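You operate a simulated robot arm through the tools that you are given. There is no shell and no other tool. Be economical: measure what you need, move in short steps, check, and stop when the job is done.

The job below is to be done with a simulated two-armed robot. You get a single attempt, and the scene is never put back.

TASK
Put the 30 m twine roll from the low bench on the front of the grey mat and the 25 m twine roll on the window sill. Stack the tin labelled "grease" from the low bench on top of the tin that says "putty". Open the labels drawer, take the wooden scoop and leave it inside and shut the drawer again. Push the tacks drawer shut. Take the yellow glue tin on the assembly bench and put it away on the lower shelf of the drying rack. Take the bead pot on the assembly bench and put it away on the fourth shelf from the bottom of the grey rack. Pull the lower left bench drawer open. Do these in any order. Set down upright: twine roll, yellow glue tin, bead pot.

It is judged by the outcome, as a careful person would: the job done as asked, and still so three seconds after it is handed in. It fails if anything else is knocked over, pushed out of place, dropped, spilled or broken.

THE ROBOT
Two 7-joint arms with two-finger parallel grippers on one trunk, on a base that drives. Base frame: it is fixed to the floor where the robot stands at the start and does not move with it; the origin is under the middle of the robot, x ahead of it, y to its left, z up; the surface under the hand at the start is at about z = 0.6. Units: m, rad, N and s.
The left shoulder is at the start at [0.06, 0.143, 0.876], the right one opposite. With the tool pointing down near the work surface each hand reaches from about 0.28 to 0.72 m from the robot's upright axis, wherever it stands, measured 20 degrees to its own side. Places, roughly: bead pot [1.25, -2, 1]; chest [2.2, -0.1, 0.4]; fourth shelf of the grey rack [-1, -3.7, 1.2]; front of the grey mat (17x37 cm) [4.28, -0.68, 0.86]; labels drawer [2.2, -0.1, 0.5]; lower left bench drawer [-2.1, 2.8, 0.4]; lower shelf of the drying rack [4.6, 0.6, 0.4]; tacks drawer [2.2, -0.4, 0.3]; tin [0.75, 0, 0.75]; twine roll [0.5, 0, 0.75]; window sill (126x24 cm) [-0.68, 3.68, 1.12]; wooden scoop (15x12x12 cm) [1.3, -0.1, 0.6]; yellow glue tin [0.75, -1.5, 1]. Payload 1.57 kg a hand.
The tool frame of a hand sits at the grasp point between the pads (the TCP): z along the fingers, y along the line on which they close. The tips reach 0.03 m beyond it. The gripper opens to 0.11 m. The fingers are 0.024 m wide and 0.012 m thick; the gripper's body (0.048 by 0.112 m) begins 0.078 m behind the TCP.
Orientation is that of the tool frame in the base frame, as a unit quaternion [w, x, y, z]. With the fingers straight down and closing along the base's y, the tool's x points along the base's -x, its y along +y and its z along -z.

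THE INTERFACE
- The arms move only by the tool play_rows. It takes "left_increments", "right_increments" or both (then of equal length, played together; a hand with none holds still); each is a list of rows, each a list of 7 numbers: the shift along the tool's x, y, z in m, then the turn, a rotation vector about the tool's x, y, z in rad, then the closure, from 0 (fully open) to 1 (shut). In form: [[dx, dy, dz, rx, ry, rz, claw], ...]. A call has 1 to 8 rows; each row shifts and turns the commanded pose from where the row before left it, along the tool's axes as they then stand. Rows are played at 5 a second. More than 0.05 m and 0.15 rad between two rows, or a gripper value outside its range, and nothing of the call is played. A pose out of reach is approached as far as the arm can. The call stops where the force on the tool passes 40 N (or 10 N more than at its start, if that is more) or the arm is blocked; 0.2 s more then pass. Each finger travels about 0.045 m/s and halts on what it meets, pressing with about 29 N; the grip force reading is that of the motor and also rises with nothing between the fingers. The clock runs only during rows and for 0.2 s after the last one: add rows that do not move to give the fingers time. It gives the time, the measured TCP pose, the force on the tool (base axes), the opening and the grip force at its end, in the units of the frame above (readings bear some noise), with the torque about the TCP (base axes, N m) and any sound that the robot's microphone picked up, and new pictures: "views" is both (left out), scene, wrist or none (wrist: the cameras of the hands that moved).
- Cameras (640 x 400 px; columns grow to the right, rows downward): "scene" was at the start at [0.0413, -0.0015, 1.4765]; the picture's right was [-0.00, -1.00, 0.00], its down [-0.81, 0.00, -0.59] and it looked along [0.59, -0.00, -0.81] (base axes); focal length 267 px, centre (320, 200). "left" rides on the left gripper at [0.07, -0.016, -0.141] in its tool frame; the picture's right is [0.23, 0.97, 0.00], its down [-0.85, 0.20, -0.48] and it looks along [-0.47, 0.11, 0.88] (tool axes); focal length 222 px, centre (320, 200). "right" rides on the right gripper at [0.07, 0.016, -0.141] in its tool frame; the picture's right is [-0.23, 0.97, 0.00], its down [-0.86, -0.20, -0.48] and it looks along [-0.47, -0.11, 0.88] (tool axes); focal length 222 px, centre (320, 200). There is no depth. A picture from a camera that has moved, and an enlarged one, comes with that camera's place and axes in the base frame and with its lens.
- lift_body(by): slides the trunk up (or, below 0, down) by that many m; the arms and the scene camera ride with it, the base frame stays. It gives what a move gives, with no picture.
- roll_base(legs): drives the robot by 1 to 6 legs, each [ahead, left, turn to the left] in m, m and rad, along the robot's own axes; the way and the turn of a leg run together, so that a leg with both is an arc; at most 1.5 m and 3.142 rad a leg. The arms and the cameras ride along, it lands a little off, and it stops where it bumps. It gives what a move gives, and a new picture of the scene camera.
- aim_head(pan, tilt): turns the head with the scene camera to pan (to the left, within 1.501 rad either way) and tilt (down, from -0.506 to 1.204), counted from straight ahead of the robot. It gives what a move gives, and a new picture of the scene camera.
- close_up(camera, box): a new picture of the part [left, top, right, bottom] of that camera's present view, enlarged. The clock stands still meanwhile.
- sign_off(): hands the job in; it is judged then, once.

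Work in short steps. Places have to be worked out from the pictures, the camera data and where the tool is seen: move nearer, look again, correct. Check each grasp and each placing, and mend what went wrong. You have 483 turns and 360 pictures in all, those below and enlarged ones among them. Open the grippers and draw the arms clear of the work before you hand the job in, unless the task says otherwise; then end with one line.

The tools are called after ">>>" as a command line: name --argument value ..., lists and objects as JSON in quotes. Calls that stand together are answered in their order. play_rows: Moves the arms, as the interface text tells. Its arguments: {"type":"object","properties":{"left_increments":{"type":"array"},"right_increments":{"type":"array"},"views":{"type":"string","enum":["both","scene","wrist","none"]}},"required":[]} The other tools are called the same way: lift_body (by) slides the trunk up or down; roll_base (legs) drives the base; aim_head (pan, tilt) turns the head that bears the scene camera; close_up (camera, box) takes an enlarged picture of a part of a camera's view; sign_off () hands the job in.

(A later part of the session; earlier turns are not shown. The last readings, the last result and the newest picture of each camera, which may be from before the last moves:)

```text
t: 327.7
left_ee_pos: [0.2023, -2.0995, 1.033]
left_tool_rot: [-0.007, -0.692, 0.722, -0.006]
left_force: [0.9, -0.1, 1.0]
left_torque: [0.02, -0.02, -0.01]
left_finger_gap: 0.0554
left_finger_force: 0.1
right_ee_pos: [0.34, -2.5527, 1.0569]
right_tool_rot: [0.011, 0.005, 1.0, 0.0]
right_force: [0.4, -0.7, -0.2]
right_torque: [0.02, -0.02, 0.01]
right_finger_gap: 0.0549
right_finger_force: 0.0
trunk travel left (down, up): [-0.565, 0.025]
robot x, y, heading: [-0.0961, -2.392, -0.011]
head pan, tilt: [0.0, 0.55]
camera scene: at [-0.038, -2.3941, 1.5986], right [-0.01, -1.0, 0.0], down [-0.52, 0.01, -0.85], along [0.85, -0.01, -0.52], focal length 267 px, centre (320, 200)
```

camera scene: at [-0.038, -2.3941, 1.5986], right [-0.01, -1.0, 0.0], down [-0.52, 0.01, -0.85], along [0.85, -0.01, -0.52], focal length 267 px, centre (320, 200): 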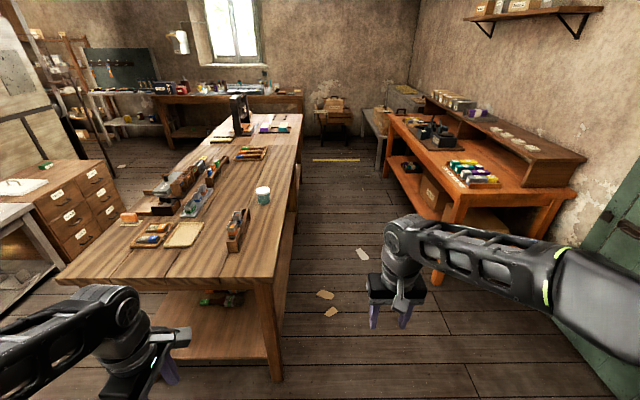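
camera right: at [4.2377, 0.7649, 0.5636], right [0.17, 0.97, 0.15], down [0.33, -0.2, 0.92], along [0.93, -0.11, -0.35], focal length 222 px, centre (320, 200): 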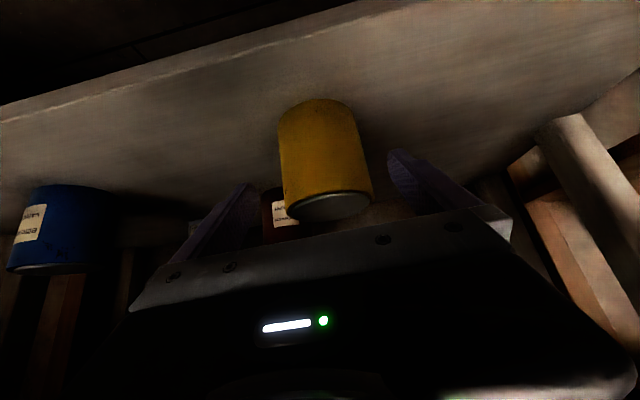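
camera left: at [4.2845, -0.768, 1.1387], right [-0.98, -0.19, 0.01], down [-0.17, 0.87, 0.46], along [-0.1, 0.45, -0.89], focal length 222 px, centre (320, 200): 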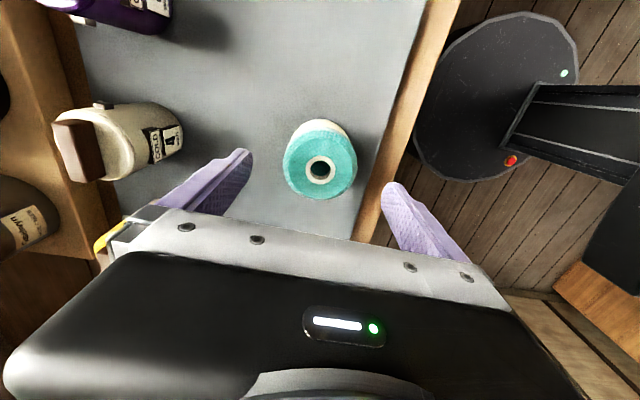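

The far bench and rack are in order. Something behind stopped me, so I move forward first, then right into the aisle south of the bench and turn to face +y.

>>> roll_base --legs '[[0.3, 0, 0.011], [0, -0.42, 0], [0.86, 0, 0], [0, 0, 1.57]]'

>>> aim_head --pan 0.0 --tilt 0.8

```text
t: 339.9
left_ee_pos: [0.7586, -2.5326, 1.0339]
left_tool_rot: [0.001, 1.0, -0.022, 0.009]
left_force: [-0.4, -0.7, 0.0]
left_torque: [-0.03, 0.0, 0.01]
left_finger_gap: 0.0551
left_finger_force: 0.0
right_ee_pos: [1.2129, -2.3983, 1.0579]
right_tool_rot: [0.008, -0.702, 0.712, 0.007]
right_force: [0.1, 0.0, -0.5]
right_torque: [0.0, -0.02, 0.01]
right_finger_gap: 0.055
right_finger_force: 0.0
trunk travel left (down, up): [-0.565, 0.025]
robot x, y, heading: [1.0495, -2.8329, 1.558]
head pan, tilt: [0.0, 0.55]
camera scene: at [1.0493, -2.773, 1.5986], right [1.0, -0.01, 0.0], down [-0.01, -0.52, -0.85], along [0.01, 0.85, -0.52], focal length 267 px, centre (320, 200)
```

scene: 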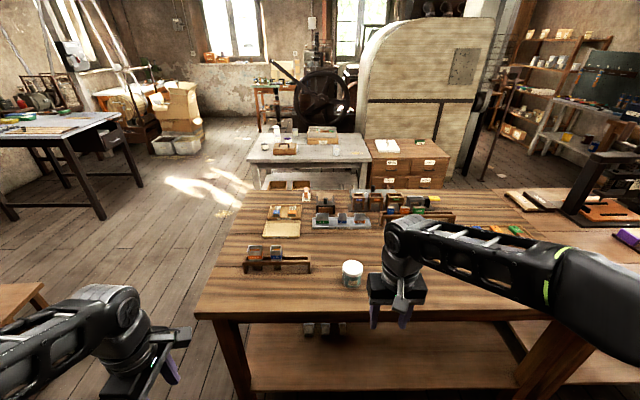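

```text
t: 340.7
left_ee_pos: [0.7585, -2.5322, 1.0343]
left_tool_rot: [0.001, 1.0, -0.023, 0.008]
left_force: [-0.6, 0.3, 0.7]
left_torque: [-0.04, 0.02, 0.0]
left_finger_gap: 0.055
left_finger_force: 0.1
right_ee_pos: [1.2124, -2.3978, 1.0575]
right_tool_rot: [0.008, -0.703, 0.711, 0.007]
right_force: [-0.1, 0.3, 0.1]
right_torque: [0.02, 0.01, -0.02]
right_finger_gap: 0.055
right_finger_force: 0.1
trunk travel left (down, up): [-0.565, 0.025]
robot x, y, heading: [1.0535, -2.8335, 1.56]
head pan, tilt: [0.0, 0.799]
camera scene: at [1.0493, -2.7821, 1.5773], right [1.0, -0.01, 0.0], down [-0.01, -0.72, -0.7], along [0.01, 0.7, -0.72], focal length 267 px, centre (320, 200)
```

scene: 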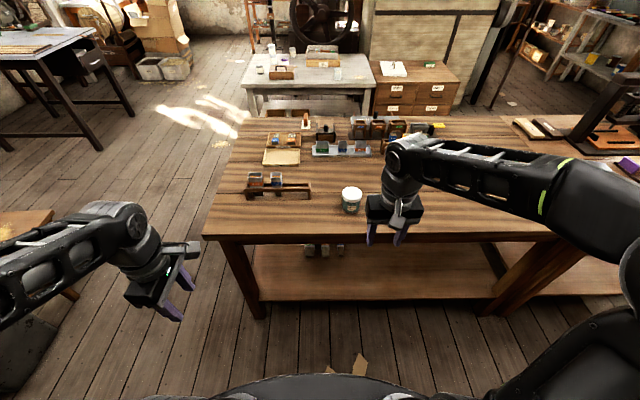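

>>> close_up --camera "scene" --box '[230, 160, 430, 260]'

>>> close_up --camera "right" --box '[0, 0, 640, 400]'

```text
3.20 times, centred on (330, 210) of scene
camera zoom: at [1.0493, -2.7821, 1.5773], right [1.0, -0.01, 0.0], down [-0.01, -0.72, -0.7], along [0.01, 0.7, -0.72], focal length 854 px, centre (288, 168)
```

zoom: 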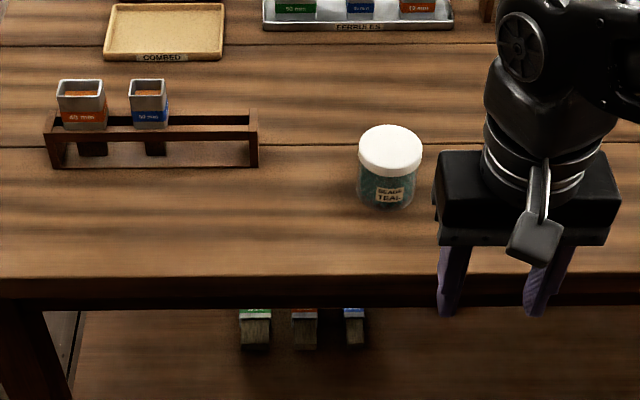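

```text
1.00 times, centred on (320, 200) of right (not enlarged: the box is as wide or as high as the picture)
camera zoom: at [1.1956, -2.4701, 1.197], right [-0.97, 0.24, 0.01], down [0.21, 0.84, 0.5], along [0.11, 0.48, -0.87], focal length 222 px, centre (320, 200)
```

zoom: 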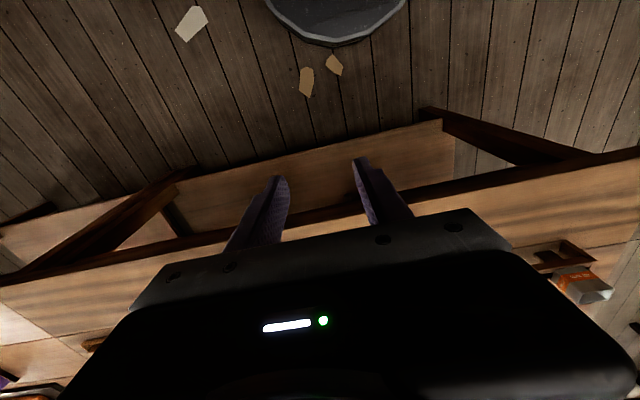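

The bead pot (glass, white lid) is at about (1.168, −2.107), ~7 cm tall. I set the right hand at a steep forward tilt for later shelf placement.

>>> play_rows --right_increments '[[-0.04, 0, 0, 0, 0, 0, 0], [-0.04, 0, 0, 0, -0.149, 0, 0], [-0.02, 0, 0, 0, -0.149, 0, 0], [0, 0, 0, 0, -0.149, 0, 0], [0, 0, 0, 0, -0.149, 0, 0], [0, 0, 0, 0, -0.149, 0, 0], [0, 0, 0, 0, -0.149, 0, 0], [0, 0, 0, 0, -0.149, 0, 0]]' --views "none"

```text
t: 342.5
left_ee_pos: [0.7584, -2.5315, 1.0343]
left_tool_rot: [0.001, 1.0, -0.023, 0.009]
left_force: [-0.7, -0.3, -0.4]
left_torque: [0.03, 0.01, -0.01]
left_finger_gap: 0.0549
left_finger_force: 0.0
right_ee_pos: [1.2132, -2.2979, 1.0614]
right_tool_rot: [0.36, -0.606, 0.613, 0.357]
right_force: [-0.2, 0.3, 0.6]
right_torque: [-0.02, -0.04, 0.01]
right_finger_gap: 0.1101
right_finger_force: 0.1
trunk travel left (down, up): [-0.565, 0.025]
robot x, y, heading: [1.0501, -2.8343, 1.556]
head pan, tilt: [0.0, 0.799]
```

The 61° tilt is reached. I drive 0.10 m nearer and bring the hand to a pre-grasp point before the pot.

>>> roll_base --legs '[[0.1, 0, 0.013]]'

>>> play_rows --right_increments '[[0.034, 0.015, 0.0137, 0, 0, 0, 0], [0.034, 0.015, 0.0137, 0, 0, 0, 0], [0.034, 0.015, 0.0137, 0, 0, 0, 0], [0, 0, 0, 0, 0, 0, 0]]' --views "both"

```text
t: 343.6
left_ee_pos: [0.7562, -2.4367, 1.0341]
left_tool_rot: [0.002, 1.0, -0.016, 0.008]
left_force: [-0.6, 0.2, 0.6]
left_torque: [0.01, -0.03, -0.01]
left_finger_gap: 0.0551
left_finger_force: 0.1
right_ee_pos: [1.2071, -2.1963, 1.06]
right_tool_rot: [-0.358, 0.61, -0.609, -0.359]
right_force: [-1.5, 0.3, 0.6]
right_torque: [0.01, -0.01, 0.01]
right_finger_gap: 0.1101
right_finger_force: 0.0
trunk travel left (down, up): [-0.565, 0.025]
robot x, y, heading: [1.054, -2.7301, 1.568]
head pan, tilt: [0.0, 0.799]
camera scene: at [1.0492, -2.6823, 1.5771], right [1.0, 0.0, 0.0], down [0.0, -0.72, -0.7], along [0.0, 0.7, -0.72], focal length 267 px, centre (320, 200)
```

scene: 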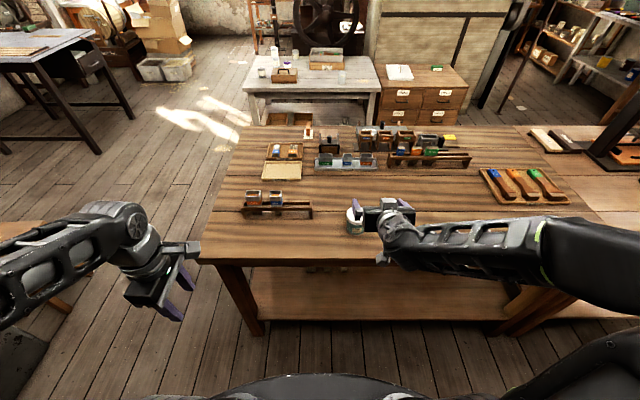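

```text
t: 344.6
left_ee_pos: [0.7562, -2.4374, 1.0344]
left_tool_rot: [0.001, 1.0, -0.016, 0.008]
left_force: [-1.0, -0.2, -0.1]
left_torque: [0.01, -0.02, 0.02]
left_finger_gap: 0.0552
left_finger_force: 0.0
right_ee_pos: [1.1601, -2.2138, 0.9545]
right_tool_rot: [0.359, -0.608, 0.609, 0.36]
right_force: [-0.1, 0.7, 0.7]
right_torque: [0.03, 0.03, -0.01]
right_finger_gap: 0.1095
right_finger_force: 0.0
trunk travel left (down, up): [-0.565, 0.025]
robot x, y, heading: [1.0521, -2.7308, 1.566]
head pan, tilt: [0.0, 0.799]
camera scene: at [1.0494, -2.685, 1.5773], right [1.0, 0.0, 0.0], down [0.0, -0.72, -0.7], along [0.0, 0.7, -0.72], focal length 267 px, centre (320, 200)
camera right: at [1.1448, -2.3712, 0.9618], right [-0.97, 0.11, 0.2], down [0.2, -0.01, 0.98], along [0.11, 0.99, -0.02], focal length 222 px, centre (320, 200)
```

scene: 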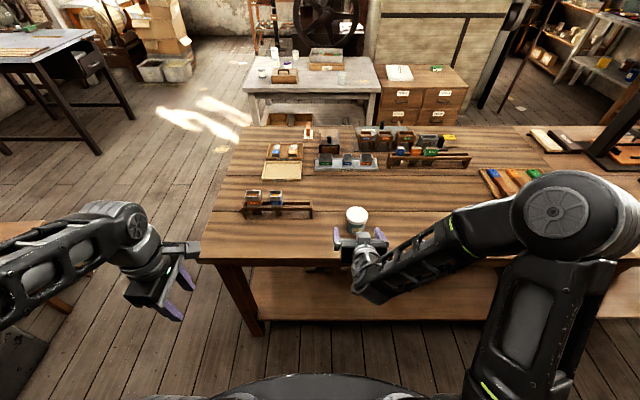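
right: 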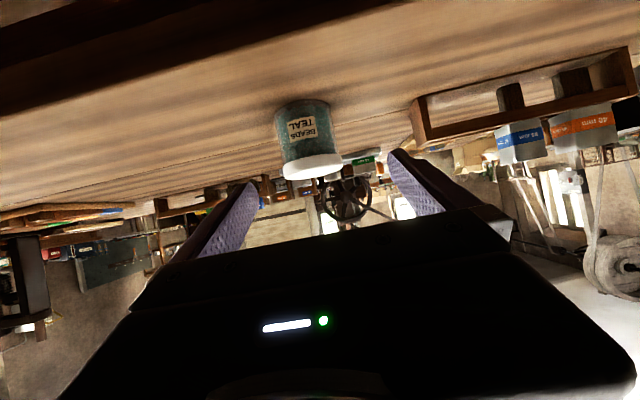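

The wrist camera puts the pot at x ≈ 1.174. I advance along the tool axis and close.

>>> play_rows --right_increments '[[0.002, -0.012, 0.04, 0, 0, 0, 0], [0.002, 0, 0.04, 0, 0, 0, 0], [0, 0, 0.025, 0, 0, 0, 0], [0, 0, 0.016, 0, 0, 0, 0], [0, 0, 0, 0, 0, 0, 0.4], [0, 0, 0, 0, 0, 0, 0.8], [0, 0, 0, 0, 0, 0, 0.8]]' --views "wrist"

```text
t: 346.2
left_ee_pos: [0.7551, -2.4386, 1.0334]
left_tool_rot: [0.001, 1.0, -0.017, 0.008]
left_force: [-1.0, 0.1, -0.3]
left_torque: [0.0, 0.01, -0.04]
left_finger_gap: 0.0551
left_finger_force: 0.0
right_ee_pos: [1.1702, -2.1077, 0.89]
right_tool_rot: [-0.358, 0.61, -0.609, -0.359]
right_force: [0.0, 0.4, 0.2]
right_torque: [0.01, -0.05, -0.01]
right_finger_gap: 0.0698
right_finger_force: 16.5
trunk travel left (down, up): [-0.565, 0.025]
robot x, y, heading: [1.0509, -2.7334, 1.572]
head pan, tilt: [0.0, 0.799]
camera right: at [1.1548, -2.2654, 0.8974], right [-0.97, 0.11, 0.2], down [0.2, 0.0, 0.98], along [0.11, 0.99, -0.02], focal length 222 px, centre (320, 200)
```

right: 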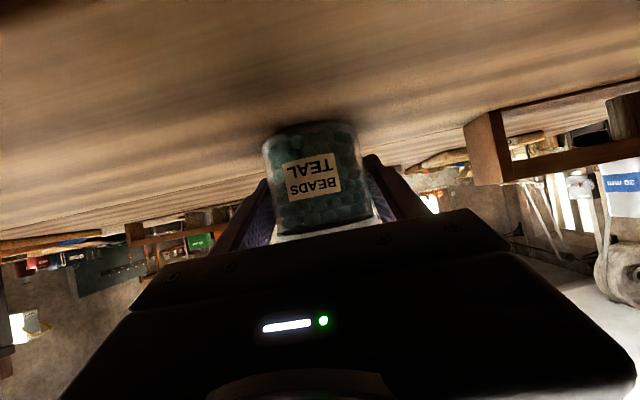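

Closed at 0.070. I lift a little and check that the whole pot comes along.

>>> play_rows --right_increments '[[0, 0, 0, 0, 0, 0, 0.8], [-0.0087, 0, -0.0049, 0, 0, 0, 0.8], [-0.0175, 0, -0.0097, 0, 0, 0, 0.8], [0, 0, 0, 0, 0, 0, 0.8]]' --views "wrist"

```text
t: 347.2
left_ee_pos: [0.7559, -2.4381, 1.0341]
left_tool_rot: [0.001, 1.0, -0.017, 0.009]
left_force: [0.0, -0.6, 0.4]
left_torque: [-0.03, -0.03, -0.02]
left_finger_gap: 0.0552
left_finger_force: 0.0
right_ee_pos: [1.1722, -2.1062, 0.9202]
right_tool_rot: [-0.358, 0.61, -0.61, -0.359]
right_force: [0.2, -0.2, -2.1]
right_torque: [-0.01, -0.01, 0.02]
right_finger_gap: 0.0689
right_finger_force: 28.8
trunk travel left (down, up): [-0.565, 0.025]
robot x, y, heading: [1.0513, -2.7342, 1.568]
head pan, tilt: [0.0, 0.799]
camera right: at [1.1566, -2.264, 0.9272], right [-0.97, 0.11, 0.2], down [0.2, 0.0, 0.98], along [0.11, 0.99, -0.02], focal length 222 px, centre (320, 200)
```

right: 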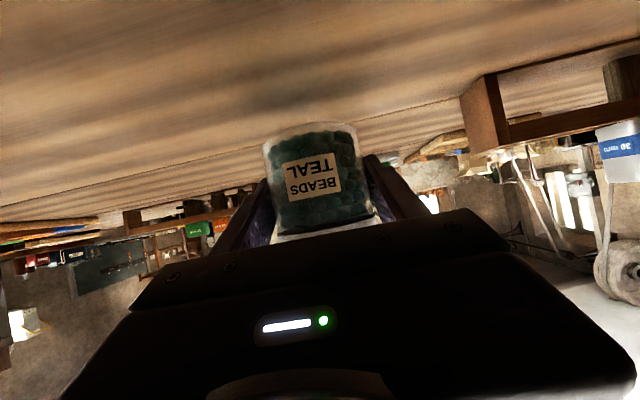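

The whole pot lifts (0.2 kg). I raise it, back away and turn to face west toward the grey rack.

>>> play_rows --right_increments '[[-0.035, 0, -0.0195, 0, 0, 0, 0.8], [-0.035, 0, -0.0195, 0, 0, 0, 0.8], [-0.035, 0, -0.0195, 0, 0, 0, 0.8], [-0.02, 0, -0.011, 0, 0, 0, 0.8]]' --views "none"

>>> roll_base --legs '[[-0.12, 0, 0], [0, 0, 1.57]]'

>>> aim_head --pan 0.0 --tilt 0.6

>>> aim_head --pan 0.9 --tilt 0.4

```text
t: 348.2
left_ee_pos: [0.7561, -2.4384, 1.0342]
left_tool_rot: [0.002, 1.0, -0.017, 0.008]
left_force: [-0.1, -0.1, -0.6]
left_torque: [-0.01, 0.02, -0.01]
left_finger_gap: 0.055
left_finger_force: 0.1
right_ee_pos: [1.1694, -2.1072, 1.0625]
right_tool_rot: [-0.358, 0.61, -0.609, -0.359]
right_force: [-0.9, -0.4, -1.2]
right_torque: [0.02, 0.0, 0.01]
right_finger_gap: 0.0688
right_finger_force: 28.8
trunk travel left (down, up): [-0.565, 0.025]
robot x, y, heading: [1.0531, -2.7317, 1.571]
head pan, tilt: [0.0, 0.799]
```

```text
t: 353.3
left_ee_pos: [0.7599, -3.1523, 1.0342]
left_tool_rot: [-0.006, 0.715, 0.699, 0.007]
left_force: [0.6, 0.5, 1.3]
left_torque: [0.0, 0.01, 0.0]
left_finger_gap: 0.055
left_finger_force: 0.1
right_ee_pos: [0.4239, -2.7422, 1.0619]
right_tool_rot: [0.004, 0.862, 0.005, -0.507]
right_force: [0.1, -0.1, -1.0]
right_torque: [0.03, -0.02, 0.02]
right_finger_gap: 0.0691
right_finger_force: 29.2
trunk travel left (down, up): [-0.565, 0.025]
robot x, y, heading: [1.0535, -2.8499, -3.127]
head pan, tilt: [0.0, 0.799]
camera scene: at [0.9984, -2.8545, 1.5772], right [-0.01, 1.0, 0.0], down [0.72, 0.01, -0.7], along [-0.7, -0.01, -0.72], focal length 267 px, centre (320, 200)
```

scene: 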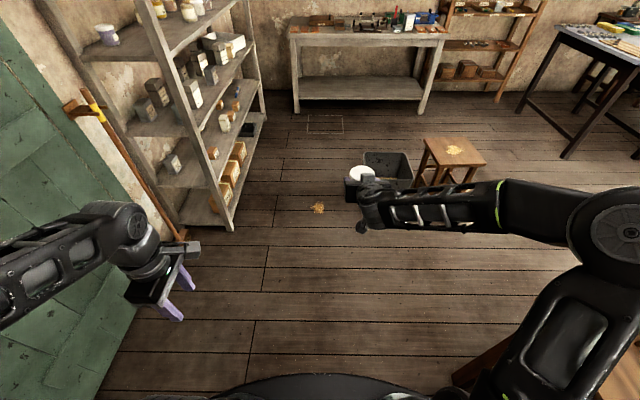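

```text
t: 354.0
left_ee_pos: [0.7609, -3.1515, 1.0344]
left_tool_rot: [-0.006, 0.714, 0.7, 0.008]
left_force: [-0.2, -0.4, 0.0]
left_torque: [0.0, 0.0, -0.02]
left_finger_gap: 0.055
left_finger_force: 0.1
right_ee_pos: [0.4246, -2.7417, 1.0608]
right_tool_rot: [0.004, 0.861, 0.006, -0.508]
right_force: [-1.1, 0.1, -1.9]
right_torque: [0.02, -0.02, 0.02]
right_finger_gap: 0.0693
right_finger_force: 28.7
trunk travel left (down, up): [-0.565, 0.025]
robot x, y, heading: [1.0478, -2.8515, -3.129]
head pan, tilt: [0.0, 0.6]
camera scene: at [0.9906, -2.8545, 1.594], right [-0.01, 1.0, 0.0], down [0.57, 0.01, -0.82], along [-0.82, -0.01, -0.57], focal length 267 px, centre (320, 200)
```

scene: 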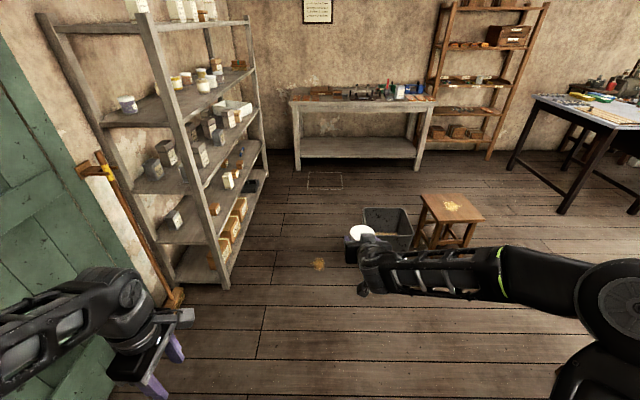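

```text
t: 355.2
left_ee_pos: [0.76, -3.1517, 1.0338]
left_tool_rot: [-0.005, 0.715, 0.7, 0.007]
left_force: [-0.3, 0.1, 0.1]
left_torque: [-0.02, -0.04, 0.0]
left_finger_gap: 0.0551
left_finger_force: 0.0
right_ee_pos: [0.424, -2.7417, 1.0617]
right_tool_rot: [0.004, 0.861, 0.006, -0.508]
right_force: [-0.7, 0.2, -1.3]
right_torque: [0.0, 0.0, 0.02]
right_finger_gap: 0.069
right_finger_force: 29.6
trunk travel left (down, up): [-0.565, 0.025]
robot x, y, heading: [1.0517, -2.8528, -3.13]
head pan, tilt: [0.901, 0.4]
camera scene: at [1.0223, -2.9267, 1.6123], right [-0.79, 0.61, 0.0], down [0.24, 0.31, -0.92], along [-0.56, -0.73, -0.39], focal length 267 px, centre (320, 200)
```

scene: 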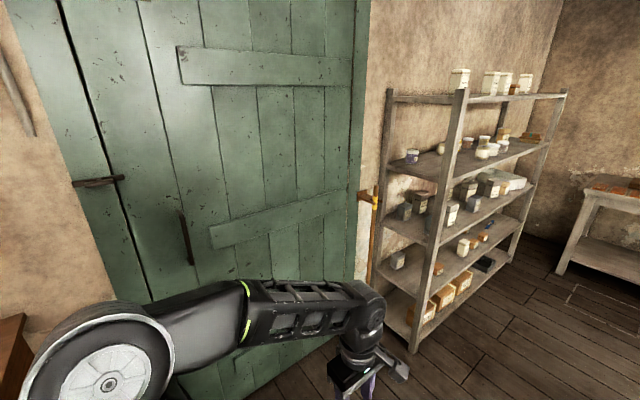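

The rack front is at y ≈ −3.54 (x −0.2 to −1.9); the fourth shelf (with jars) is at z ≈ 1.23 and the fifth at 1.57. I pull the pot in, drive west and turn to face the rack.

>>> play_rows --right_increments '[[0.0183, 0, -0.033, 0, 0, 0, 0.8], [0.0183, 0, -0.033, 0, 0, 0, 0.8], [0.0183, 0, -0.033, 0, 0, 0, 0.8], [0.0183, 0, -0.033, 0, 0, 0, 0.8]]' --views "none"

>>> roll_base --legs '[[0.95, -0.05, 0], [0.95, -0.05, 0], [0, 0, 1.56]]'

>>> aim_head --pan 0.0 --tilt 0.4

```text
t: 356.2
left_ee_pos: [0.7597, -3.1521, 1.0339]
left_tool_rot: [-0.006, 0.714, 0.7, 0.006]
left_force: [0.6, 0.4, 0.4]
left_torque: [-0.01, -0.01, -0.01]
left_finger_gap: 0.055
left_finger_force: 0.0
right_ee_pos: [0.5511, -2.7492, 1.0732]
right_tool_rot: [0.004, 0.862, 0.006, -0.507]
right_force: [0.1, 0.1, -1.0]
right_torque: [-0.01, -0.01, -0.02]
right_finger_gap: 0.0691
right_finger_force: 29.0
right hand out of reach, approached as far as the arm can: row 4
trunk travel left (down, up): [-0.565, 0.025]
robot x, y, heading: [1.0522, -2.8548, -3.128]
head pan, tilt: [0.901, 0.4]
```

```text
t: 369.4
left_ee_pos: [-0.5001, -3.1296, 1.0348]
left_tool_rot: [-0.009, -0.017, 1.0, 0.0]
left_force: [-0.3, 0.4, -0.5]
left_torque: [0.02, -0.01, -0.05]
left_finger_gap: 0.0551
left_finger_force: 0.0
right_ee_pos: [-0.8923, -3.3586, 1.0744]
right_tool_rot: [0.371, 0.588, 0.63, -0.346]
right_force: [-0.4, -0.3, -1.4]
right_torque: [-0.01, 0.02, -0.03]
right_finger_gap: 0.069
right_finger_force: 29.1
trunk travel left (down, up): [-0.565, 0.025]
robot x, y, heading: [-0.8181, -2.8537, -1.505]
head pan, tilt: [0.901, 0.4]
camera scene: at [-0.7434, -2.8779, 1.6123], right [-0.57, -0.82, 0.0], down [-0.32, 0.22, -0.92], along [0.76, -0.52, -0.39], focal length 267 px, centre (320, 200)
```

scene: 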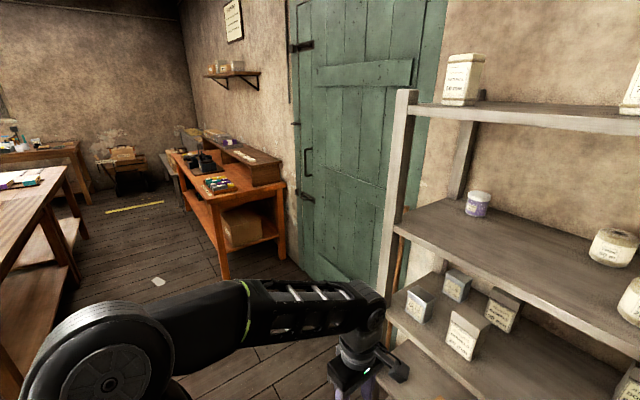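

```text
t: 370.6
left_ee_pos: [-0.5014, -3.1292, 1.0328]
left_tool_rot: [-0.008, -0.016, 1.0, 0.001]
left_force: [0.2, -0.1, -0.3]
left_torque: [0.04, 0.02, 0.03]
left_finger_gap: 0.0549
left_finger_force: 0.1
right_ee_pos: [-0.892, -3.3594, 1.0732]
right_tool_rot: [0.372, 0.588, 0.63, -0.346]
right_force: [0.1, -0.4, -1.9]
right_torque: [0.0, 0.0, 0.0]
right_finger_gap: 0.0689
right_finger_force: 28.5
trunk travel left (down, up): [-0.565, 0.025]
robot x, y, heading: [-0.8136, -2.8548, -1.504]
head pan, tilt: [0.0, 0.4]
camera scene: at [-0.8135, -2.9177, 1.6123], right [-1.0, -0.07, 0.0], down [-0.03, 0.39, -0.92], along [0.06, -0.92, -0.39], focal length 267 px, centre (320, 200)
```

scene: 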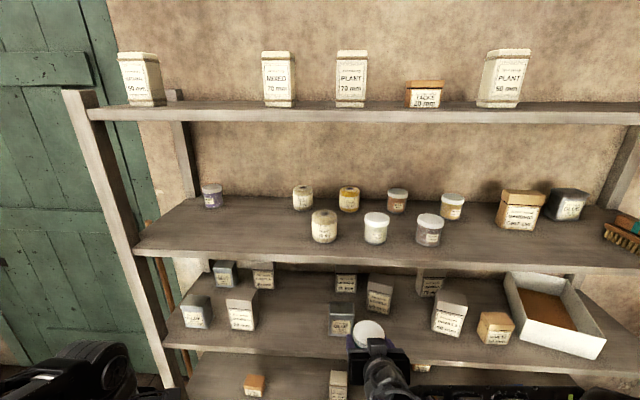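

The fourth shelf has free space between the purple jar and the next ones, around (−0.55, −3.66). I fix the heading, move east and raise the trunk, then raise the pot in front of the rack.

>>> roll_base --legs '[[0, 0, -0.067], [0, 0.39, 0]]'

>>> lift_body --by 0.024

>>> play_rows --right_increments '[[-0.035, 0, -0.0195, 0, 0, 0, 0.8], [-0.035, 0, -0.0195, 0, 0, 0, 0.8], [-0.035, 0, -0.0195, 0, 0, 0, 0.8], [-0.035, 0, -0.0195, 0, 0, 0, 0.8], [-0.035, 0, -0.0195, 0, 0, 0, 0.8], [0, 0, 0, 0, 0, 0, 0.8]]' --views "scene"

```text
t: 373.5
left_ee_pos: [-0.1263, -3.1509, 1.0327]
left_tool_rot: [-0.009, 0.018, 1.0, 0.001]
left_force: [0.7, 0.3, -0.4]
left_torque: [0.02, 0.01, 0.0]
left_finger_gap: 0.0549
left_finger_force: 0.0
right_ee_pos: [-0.5318, -3.3544, 1.0732]
right_tool_rot: [0.358, 0.611, 0.608, -0.359]
right_force: [0.7, -0.5, -1.3]
right_torque: [0.01, -0.01, -0.02]
right_finger_gap: 0.0689
right_finger_force: 28.9
trunk travel left (down, up): [-0.565, 0.025]
robot x, y, heading: [-0.4175, -2.8519, -1.572]
head pan, tilt: [0.0, 0.4]
camera scene: at [-0.4226, -2.9191, 1.6123], right [-1.0, 0.0, 0.0], down [0.0, 0.39, -0.92], along [0.0, -0.92, -0.39], focal length 267 px, centre (320, 200)
```

scene: 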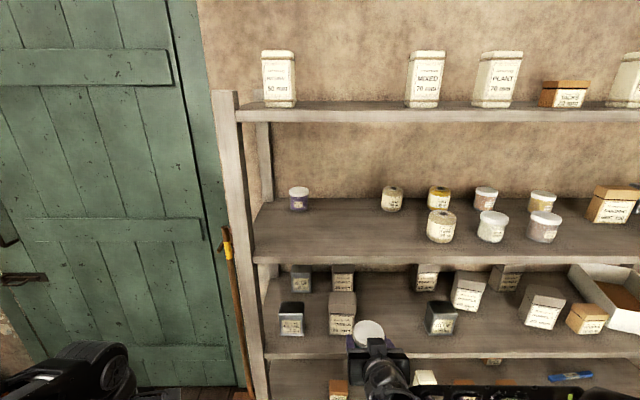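

```text
t: 374.2
left_ee_pos: [-0.1266, -3.152, 1.0583]
left_tool_rot: [-0.009, 0.018, 1.0, 0.001]
left_force: [0.3, -0.1, -0.5]
left_torque: [0.01, 0.01, 0.0]
left_finger_gap: 0.0551
left_finger_force: 0.0
right_ee_pos: [-0.532, -3.3543, 1.0974]
right_tool_rot: [0.358, 0.611, 0.609, -0.359]
right_force: [-0.8, -0.2, -0.8]
right_torque: [-0.03, 0.01, 0.0]
right_finger_gap: 0.0691
right_finger_force: 28.9
trunk travel left (down, up): [-0.589, 0.001]
robot x, y, heading: [-0.4222, -2.8518, -1.572]
head pan, tilt: [0.0, 0.4]
```

```text
t: 375.6
left_ee_pos: [-0.1281, -3.1513, 1.058]
left_tool_rot: [-0.008, 0.019, 1.0, 0.001]
left_force: [0.0, -0.7, 0.1]
left_torque: [-0.01, -0.01, 0.0]
left_finger_gap: 0.0551
left_finger_force: 0.0
right_ee_pos: [-0.5319, -3.3501, 1.2971]
right_tool_rot: [0.358, 0.611, 0.609, -0.359]
right_force: [-0.3, 0.3, -0.9]
right_torque: [-0.02, -0.03, 0.02]
right_finger_gap: 0.069
right_finger_force: 29.2
trunk travel left (down, up): [-0.589, 0.001]
robot x, y, heading: [-0.4249, -2.8545, -1.573]
head pan, tilt: [0.0, 0.4]
camera scene: at [-0.4237, -2.9193, 1.6363], right [-1.0, 0.0, 0.0], down [0.0, 0.39, -0.92], along [0.0, -0.92, -0.39], focal length 267 px, centre (320, 200)
```

scene: 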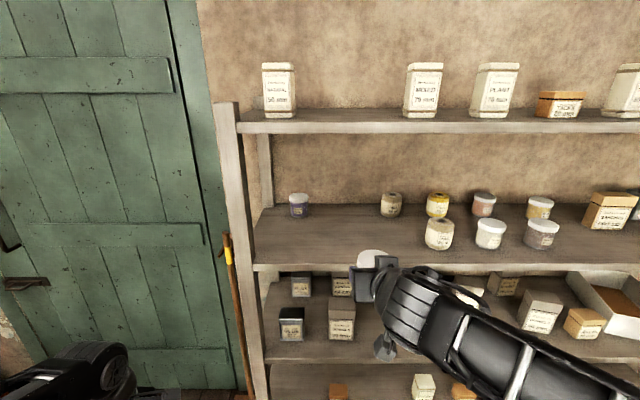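

The pot is high enough (bottom ≈ 1.257 against a shelf at ≈ 1.19). I drive forward 0.18 m, bringing it over the shelf's front.

>>> roll_base --legs '[[0.18, 0, 0]]'

>>> close_up --camera "right" --box '[0, 0, 640, 400]'

```text
t: 377.1
left_ee_pos: [-0.1277, -3.3322, 1.0578]
left_tool_rot: [-0.009, 0.018, 1.0, 0.002]
left_force: [-0.4, -0.8, -0.2]
left_torque: [-0.01, -0.03, -0.03]
left_finger_gap: 0.0551
left_finger_force: 0.2
right_ee_pos: [-0.5316, -3.5314, 1.2954]
right_tool_rot: [0.358, 0.611, 0.608, -0.359]
right_force: [0.7, -1.0, -0.9]
right_torque: [0.0, 0.02, -0.02]
right_finger_gap: 0.0691
right_finger_force: 28.6
trunk travel left (down, up): [-0.589, 0.001]
robot x, y, heading: [-0.4194, -3.0345, -1.578]
head pan, tilt: [0.0, 0.4]
camera scene: at [-0.4246, -3.1017, 1.6362], right [-1.0, 0.01, 0.0], down [0.0, 0.39, -0.92], along [0.0, -0.92, -0.39], focal length 267 px, centre (320, 200)
```

scene: 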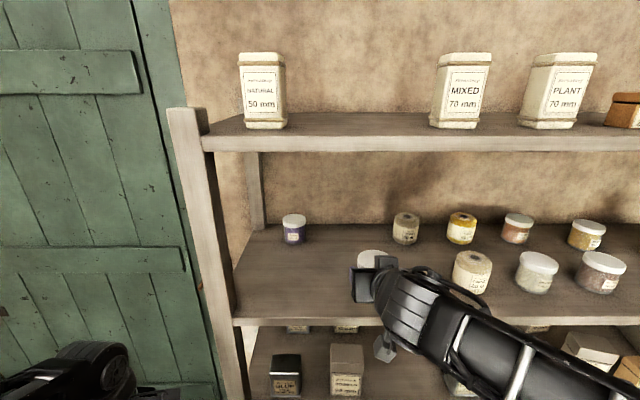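

```text
1.00 times, centred on (320, 200) of right (not enlarged: the box is as wide or as high as the picture)
camera zoom: at [-0.5151, -3.3752, 1.3038], right [0.97, -0.11, 0.2], down [-0.2, 0.0, 0.98], along [-0.11, -0.99, -0.02], focal length 222 px, centre (320, 200)
```

zoom: 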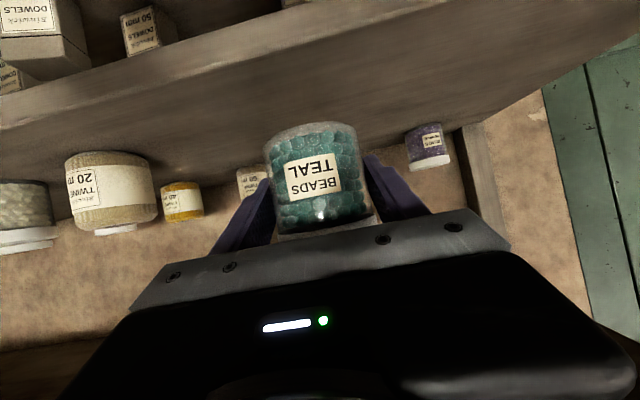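

The area ahead is free. I move the pot 12 cm inward.

>>> play_rows --right_increments '[[-0.0152, -0.005, 0.0273, 0, 0, 0, 0.8], [-0.0152, -0.005, 0.0273, 0, 0, 0, 0.8], [-0.0152, -0.005, 0.0273, 0, 0, 0, 0.8], [-0.0152, 0, 0.0273, 0, 0, 0, 0.8], [0, 0, 0, 0, 0, 0, 0.8]]' --views "both"

```text
t: 378.3
left_ee_pos: [-0.1287, -3.3319, 1.0574]
left_tool_rot: [-0.009, 0.02, 1.0, 0.001]
left_force: [0.0, 0.7, 0.1]
left_torque: [-0.02, -0.02, -0.03]
left_finger_gap: 0.0552
left_finger_force: 0.1
right_ee_pos: [-0.548, -3.6546, 1.2994]
right_tool_rot: [0.358, 0.611, 0.607, -0.36]
right_force: [0.2, -0.3, -1.7]
right_torque: [0.0, -0.03, 0.02]
right_finger_gap: 0.0693
right_finger_force: 28.9
trunk travel left (down, up): [-0.589, 0.001]
robot x, y, heading: [-0.4201, -3.0321, -1.575]
head pan, tilt: [0.0, 0.4]
camera scene: at [-0.4247, -3.0994, 1.6363], right [-1.0, 0.01, 0.0], down [0.0, 0.39, -0.92], along [0.0, -0.92, -0.39], focal length 267 px, centre (320, 200)
camera right: at [-0.5316, -3.4972, 1.3065], right [0.97, -0.11, 0.2], down [-0.2, 0.0, 0.98], along [-0.11, -0.99, -0.02], focal length 222 px, centre (320, 200)
```

scene: 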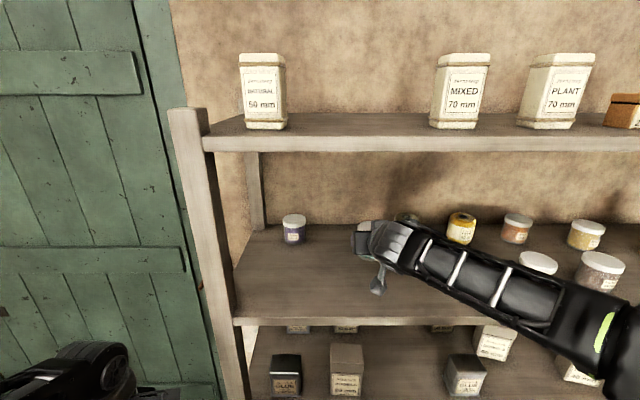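
right: 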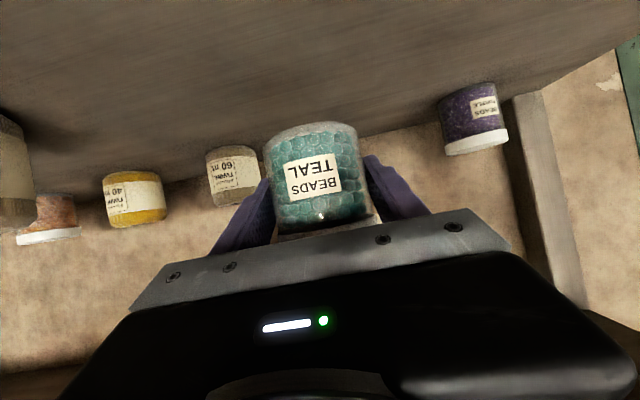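

In place above free shelf. I lower in steps until contact.

>>> play_rows --right_increments '[[0.0175, 0, 0.0097, 0, 0, 0, 0.8], [0.0175, 0, 0.0097, 0, 0, 0, 0.8], [0.0044, 0, 0.0024, 0, 0, 0, 0.8], [0, 0, 0, 0, 0, 0, 0.8]]' --views "none"

>>> play_rows --right_increments '[[0.0044, 0, 0.0024, 0, 0, 0, 0.8], [0.0044, 0, 0.0024, 0, 0, 0, 0.8], [0, 0, 0, 0, 0, 0, 0.8]]' --views "none"

>>> play_rows --right_increments '[[0.0044, 0, 0.0024, 0, 0, 0, 0.8], [0.0044, 0, 0.0024, 0, 0, 0, 0.8], [0, 0, 0, 0, 0, 0, 0.8]]' --views "none"

```text
t: 379.3
left_ee_pos: [-0.1282, -3.3318, 1.0578]
left_tool_rot: [-0.008, 0.018, 1.0, 0.001]
left_force: [0.0, -0.9, -0.1]
left_torque: [-0.01, -0.03, -0.03]
left_finger_gap: 0.0549
left_finger_force: 0.0
right_ee_pos: [-0.5485, -3.6528, 1.251]
right_tool_rot: [0.358, 0.611, 0.608, -0.359]
right_force: [-0.3, 0.5, -0.8]
right_torque: [-0.02, 0.01, 0.0]
right_finger_gap: 0.0688
right_finger_force: 29.1
trunk travel left (down, up): [-0.589, 0.001]
robot x, y, heading: [-0.4226, -3.0378, -1.575]
head pan, tilt: [0.0, 0.4]
```

```text
t: 380.1
left_ee_pos: [-0.1283, -3.3328, 1.0587]
left_tool_rot: [-0.009, 0.019, 1.0, 0.002]
left_force: [-0.6, -0.8, -0.1]
left_torque: [0.02, -0.01, 0.01]
left_finger_gap: 0.0547
left_finger_force: 0.0
right_ee_pos: [-0.5477, -3.6541, 1.2415]
right_tool_rot: [0.358, 0.61, 0.609, -0.359]
right_force: [0.3, -0.4, -1.7]
right_torque: [-0.02, 0.0, -0.02]
right_finger_gap: 0.069
right_finger_force: 28.7
trunk travel left (down, up): [-0.589, 0.001]
robot x, y, heading: [-0.4215, -3.0352, -1.579]
head pan, tilt: [0.0, 0.4]
```

```text
t: 380.9
left_ee_pos: [-0.1285, -3.331, 1.0589]
left_tool_rot: [-0.009, 0.019, 1.0, 0.0]
left_force: [-0.6, -0.5, 0.1]
left_torque: [0.01, -0.02, -0.01]
left_finger_gap: 0.0551
left_finger_force: 0.1
right_ee_pos: [-0.5479, -3.6539, 1.2355]
right_tool_rot: [0.36, 0.61, 0.608, -0.36]
right_force: [-4.2, -1.0, 26.0]
right_torque: [-0.09, 0.44, 0.06]
right_finger_gap: 0.0696
right_finger_force: 29.5
trunk travel left (down, up): [-0.589, 0.001]
robot x, y, heading: [-0.4222, -3.0348, -1.578]
head pan, tilt: [0.0, 0.4]
```

Contact. I release and retreat along the tool axis.

>>> play_rows --right_increments '[[0.002, 0, 0.001, 0, 0, 0, 0.8], [0, 0, 0, 0, 0, 0, 0.3], [0, 0, 0, 0, 0, 0, 0], [0, 0, 0, 0, 0, 0, 0], [0, 0, -0.02, 0, 0, 0, 0], [0, 0, -0.04, 0, 0, 0, 0], [0, 0, -0.04, 0, 0, 0, 0], [0, 0, 0, 0, 0, 0, 0]]' --views "both"

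```text
t: 382.7
left_ee_pos: [-0.1284, -3.3332, 1.0584]
left_tool_rot: [-0.008, 0.02, 1.0, 0.002]
left_force: [0.8, -1.3, 0.3]
left_torque: [-0.01, -0.04, -0.02]
left_finger_gap: 0.055
left_finger_force: 0.1
right_ee_pos: [-0.5494, -3.5723, 1.2724]
right_tool_rot: [0.358, 0.611, 0.608, -0.359]
right_force: [0.3, -0.4, 0.4]
right_torque: [0.02, 0.02, 0.0]
right_finger_gap: 0.1098
right_finger_force: 0.0
trunk travel left (down, up): [-0.589, 0.001]
robot x, y, heading: [-0.4258, -3.0375, -1.576]
head pan, tilt: [0.0, 0.4]
camera scene: at [-0.4245, -3.1008, 1.6363], right [-1.0, 0.01, 0.0], down [0.0, 0.39, -0.92], along [0.0, -0.92, -0.39], focal length 267 px, centre (320, 200)
camera right: at [-0.5324, -3.4153, 1.2827], right [0.97, -0.11, 0.2], down [-0.2, 0.0, 0.98], along [-0.11, -0.99, -0.02], focal length 222 px, centre (320, 200)
```

scene: 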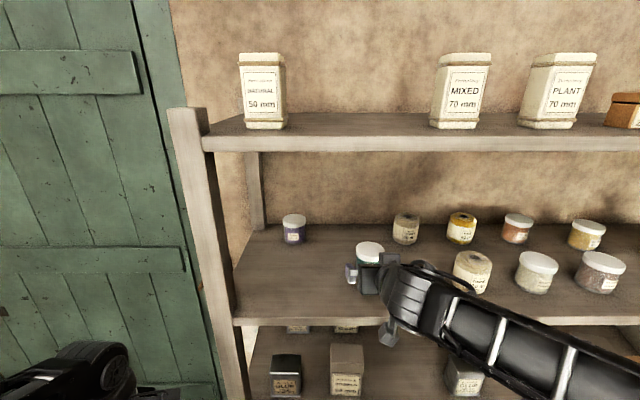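
right: 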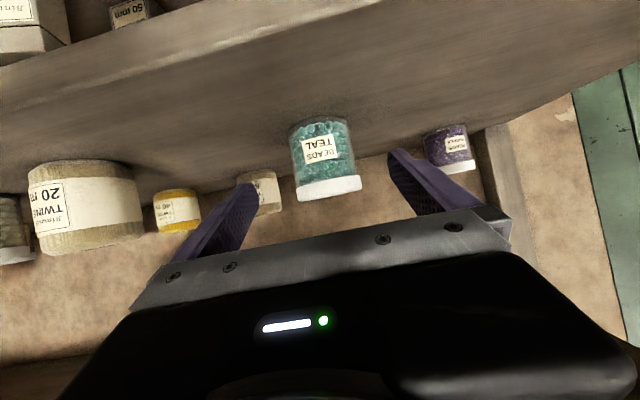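

The pot stands upright on the fourth shelf. I back out slightly, go east and then north to the low bench for the 25 m roll.

>>> roll_base --legs '[[-0.16, 0, 0], [0, 0.53, 0], [-1.2, 0, 0], [-0.95, 0, 0]]'

```text
t: 397.1
left_ee_pos: [0.4177, -1.0051, 1.0582]
left_tool_rot: [-0.009, 0.008, 1.0, 0.001]
left_force: [-0.7, -0.4, -0.2]
left_torque: [0.0, 0.01, 0.02]
left_finger_gap: 0.055
left_finger_force: 0.0
right_ee_pos: [-0.0003, -1.2544, 1.2747]
right_tool_rot: [0.362, 0.604, 0.615, -0.355]
right_force: [0.3, -0.1, -0.4]
right_torque: [0.02, -0.02, 0.05]
right_finger_gap: 0.1099
right_finger_force: 0.0
trunk travel left (down, up): [-0.589, 0.001]
robot x, y, heading: [0.1186, -0.7124, -1.555]
head pan, tilt: [0.0, 0.4]
camera scene: at [0.1149, -0.7792, 1.6363], right [-1.0, -0.02, 0.0], down [-0.01, 0.39, -0.92], along [0.02, -0.92, -0.39], focal length 267 px, centre (320, 200)
```

scene: 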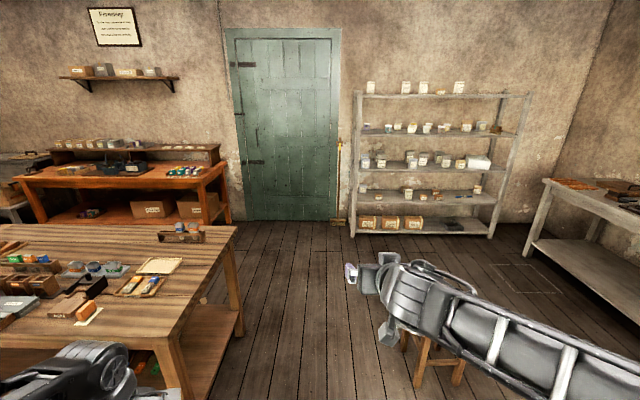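

I confirm the pot's shelf in zoom and straighten the right hand, then turn and go to the front of the low bench.

>>> close_up --camera "scene" --box '[340, 70, 540, 240]'

>>> play_rows --right_increments '[[0.02, 0, 0.02, 0, 0.149, 0, 0], [0.02, 0, 0.02, 0, 0.149, 0, 0], [0.02, 0, 0.02, 0, 0.149, 0, 0], [0, 0, 0.02, 0, 0.149, 0, 0], [0, 0, 0.02, 0, 0.149, 0, 0], [0, 0, 0.02, 0, 0.149, 0, 0], [0, 0, 0.02, 0, 0.149, 0, 0], [0, 0, 0, 0, 0.02, 0, 0]]' --views "none"

>>> roll_base --legs '[[0, 0, 1.555], [-0.17, 0, 0], [0, 0.68, 0], [0.05, 0, 0]]'

>>> aim_head --pan 0.0 --tilt 0.95

```text
2.35 times, centred on (440, 155) of scene
camera zoom: at [0.1149, -0.7792, 1.6363], right [-1.0, -0.02, 0.0], down [-0.01, 0.39, -0.92], along [0.02, -0.92, -0.39], focal length 628 px, centre (38, 306)
```

zoom: 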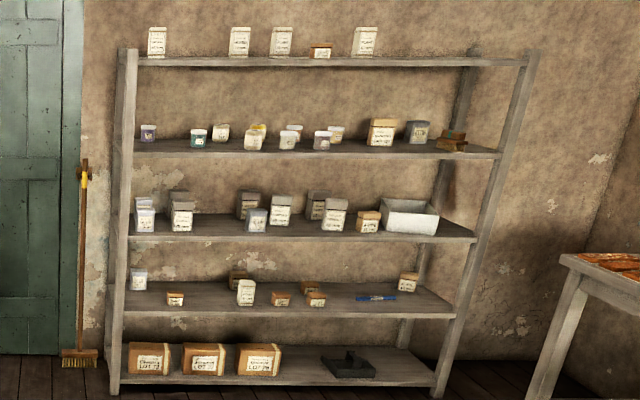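

```text
t: 398.9
left_ee_pos: [0.4175, -1.0044, 1.0581]
left_tool_rot: [-0.008, 0.008, 1.0, 0.001]
left_force: [-0.1, 0.5, 0.6]
left_torque: [0.0, -0.01, 0.0]
left_finger_gap: 0.055
left_finger_force: 0.1
right_ee_pos: [0.0032, -1.2941, 1.1169]
right_tool_rot: [-0.001, 0.701, 0.713, 0.0]
right_force: [0.3, 0.3, -0.1]
right_torque: [-0.03, 0.01, 0.02]
right_finger_gap: 0.1099
right_finger_force: 0.2
trunk travel left (down, up): [-0.589, 0.001]
robot x, y, heading: [0.1113, -0.7139, -1.551]
head pan, tilt: [0.0, 0.4]
```

```text
t: 408.2
left_ee_pos: [0.2718, 0.2853, 1.0585]
left_tool_rot: [-0.008, -0.705, 0.709, -0.005]
left_force: [-0.2, 0.7, 0.0]
left_torque: [0.02, 0.03, 0.01]
left_finger_gap: 0.055
left_finger_force: 0.0
right_ee_pos: [0.5647, -0.1267, 1.1164]
right_tool_rot: [-0.001, -0.014, 1.0, 0.0]
right_force: [0.7, -0.5, 0.0]
right_torque: [0.04, 0.06, 0.04]
right_finger_gap: 0.1099
right_finger_force: 0.2
trunk travel left (down, up): [-0.589, 0.001]
robot x, y, heading: [-0.0175, -0.0178, 0.023]
head pan, tilt: [0.0, 0.4]
camera scene: at [0.0469, -0.0178, 1.6362], right [0.03, -1.0, 0.0], down [-0.39, -0.01, -0.92], along [0.92, 0.03, -0.39], focal length 267 px, centre (320, 200)
```

scene: 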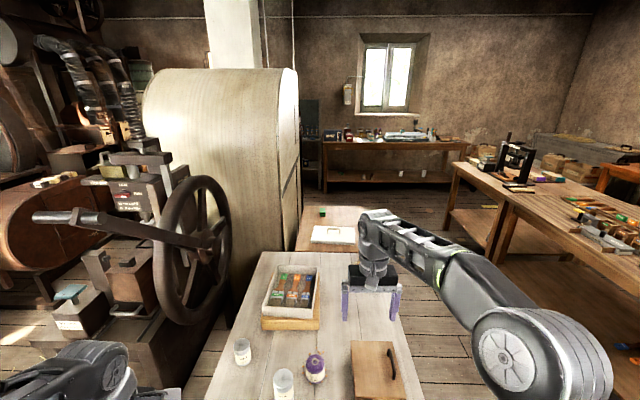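

```text
t: 409.1
left_ee_pos: [0.2713, 0.2851, 1.0569]
left_tool_rot: [-0.007, -0.705, 0.709, -0.006]
left_force: [0.2, 0.0, 0.5]
left_torque: [0.02, 0.01, -0.03]
left_finger_gap: 0.0551
left_finger_force: 0.1
right_ee_pos: [0.5635, -0.1274, 1.1174]
right_tool_rot: [0.0, -0.015, 1.0, 0.0]
right_force: [-0.4, 1.6, 1.0]
right_torque: [0.0, -0.03, -0.01]
right_finger_gap: 0.1099
right_finger_force: 0.0
trunk travel left (down, up): [-0.589, 0.001]
robot x, y, heading: [-0.0134, -0.0199, 0.029]
head pan, tilt: [0.0, 0.949]
camera scene: at [0.0242, -0.0187, 1.5897], right [0.03, -1.0, 0.0], down [-0.81, -0.02, -0.58], along [0.58, 0.02, -0.81], focal length 267 px, centre (320, 200)
```

scene: 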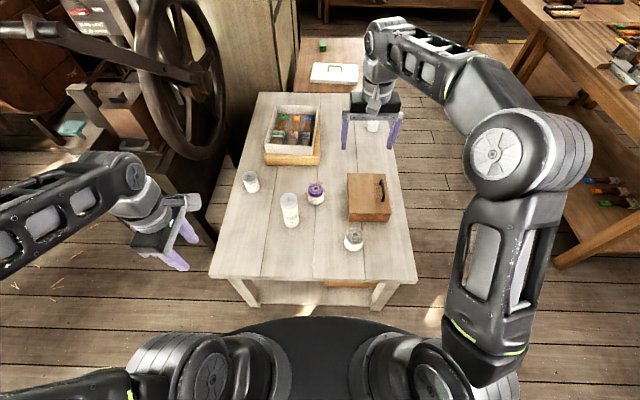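

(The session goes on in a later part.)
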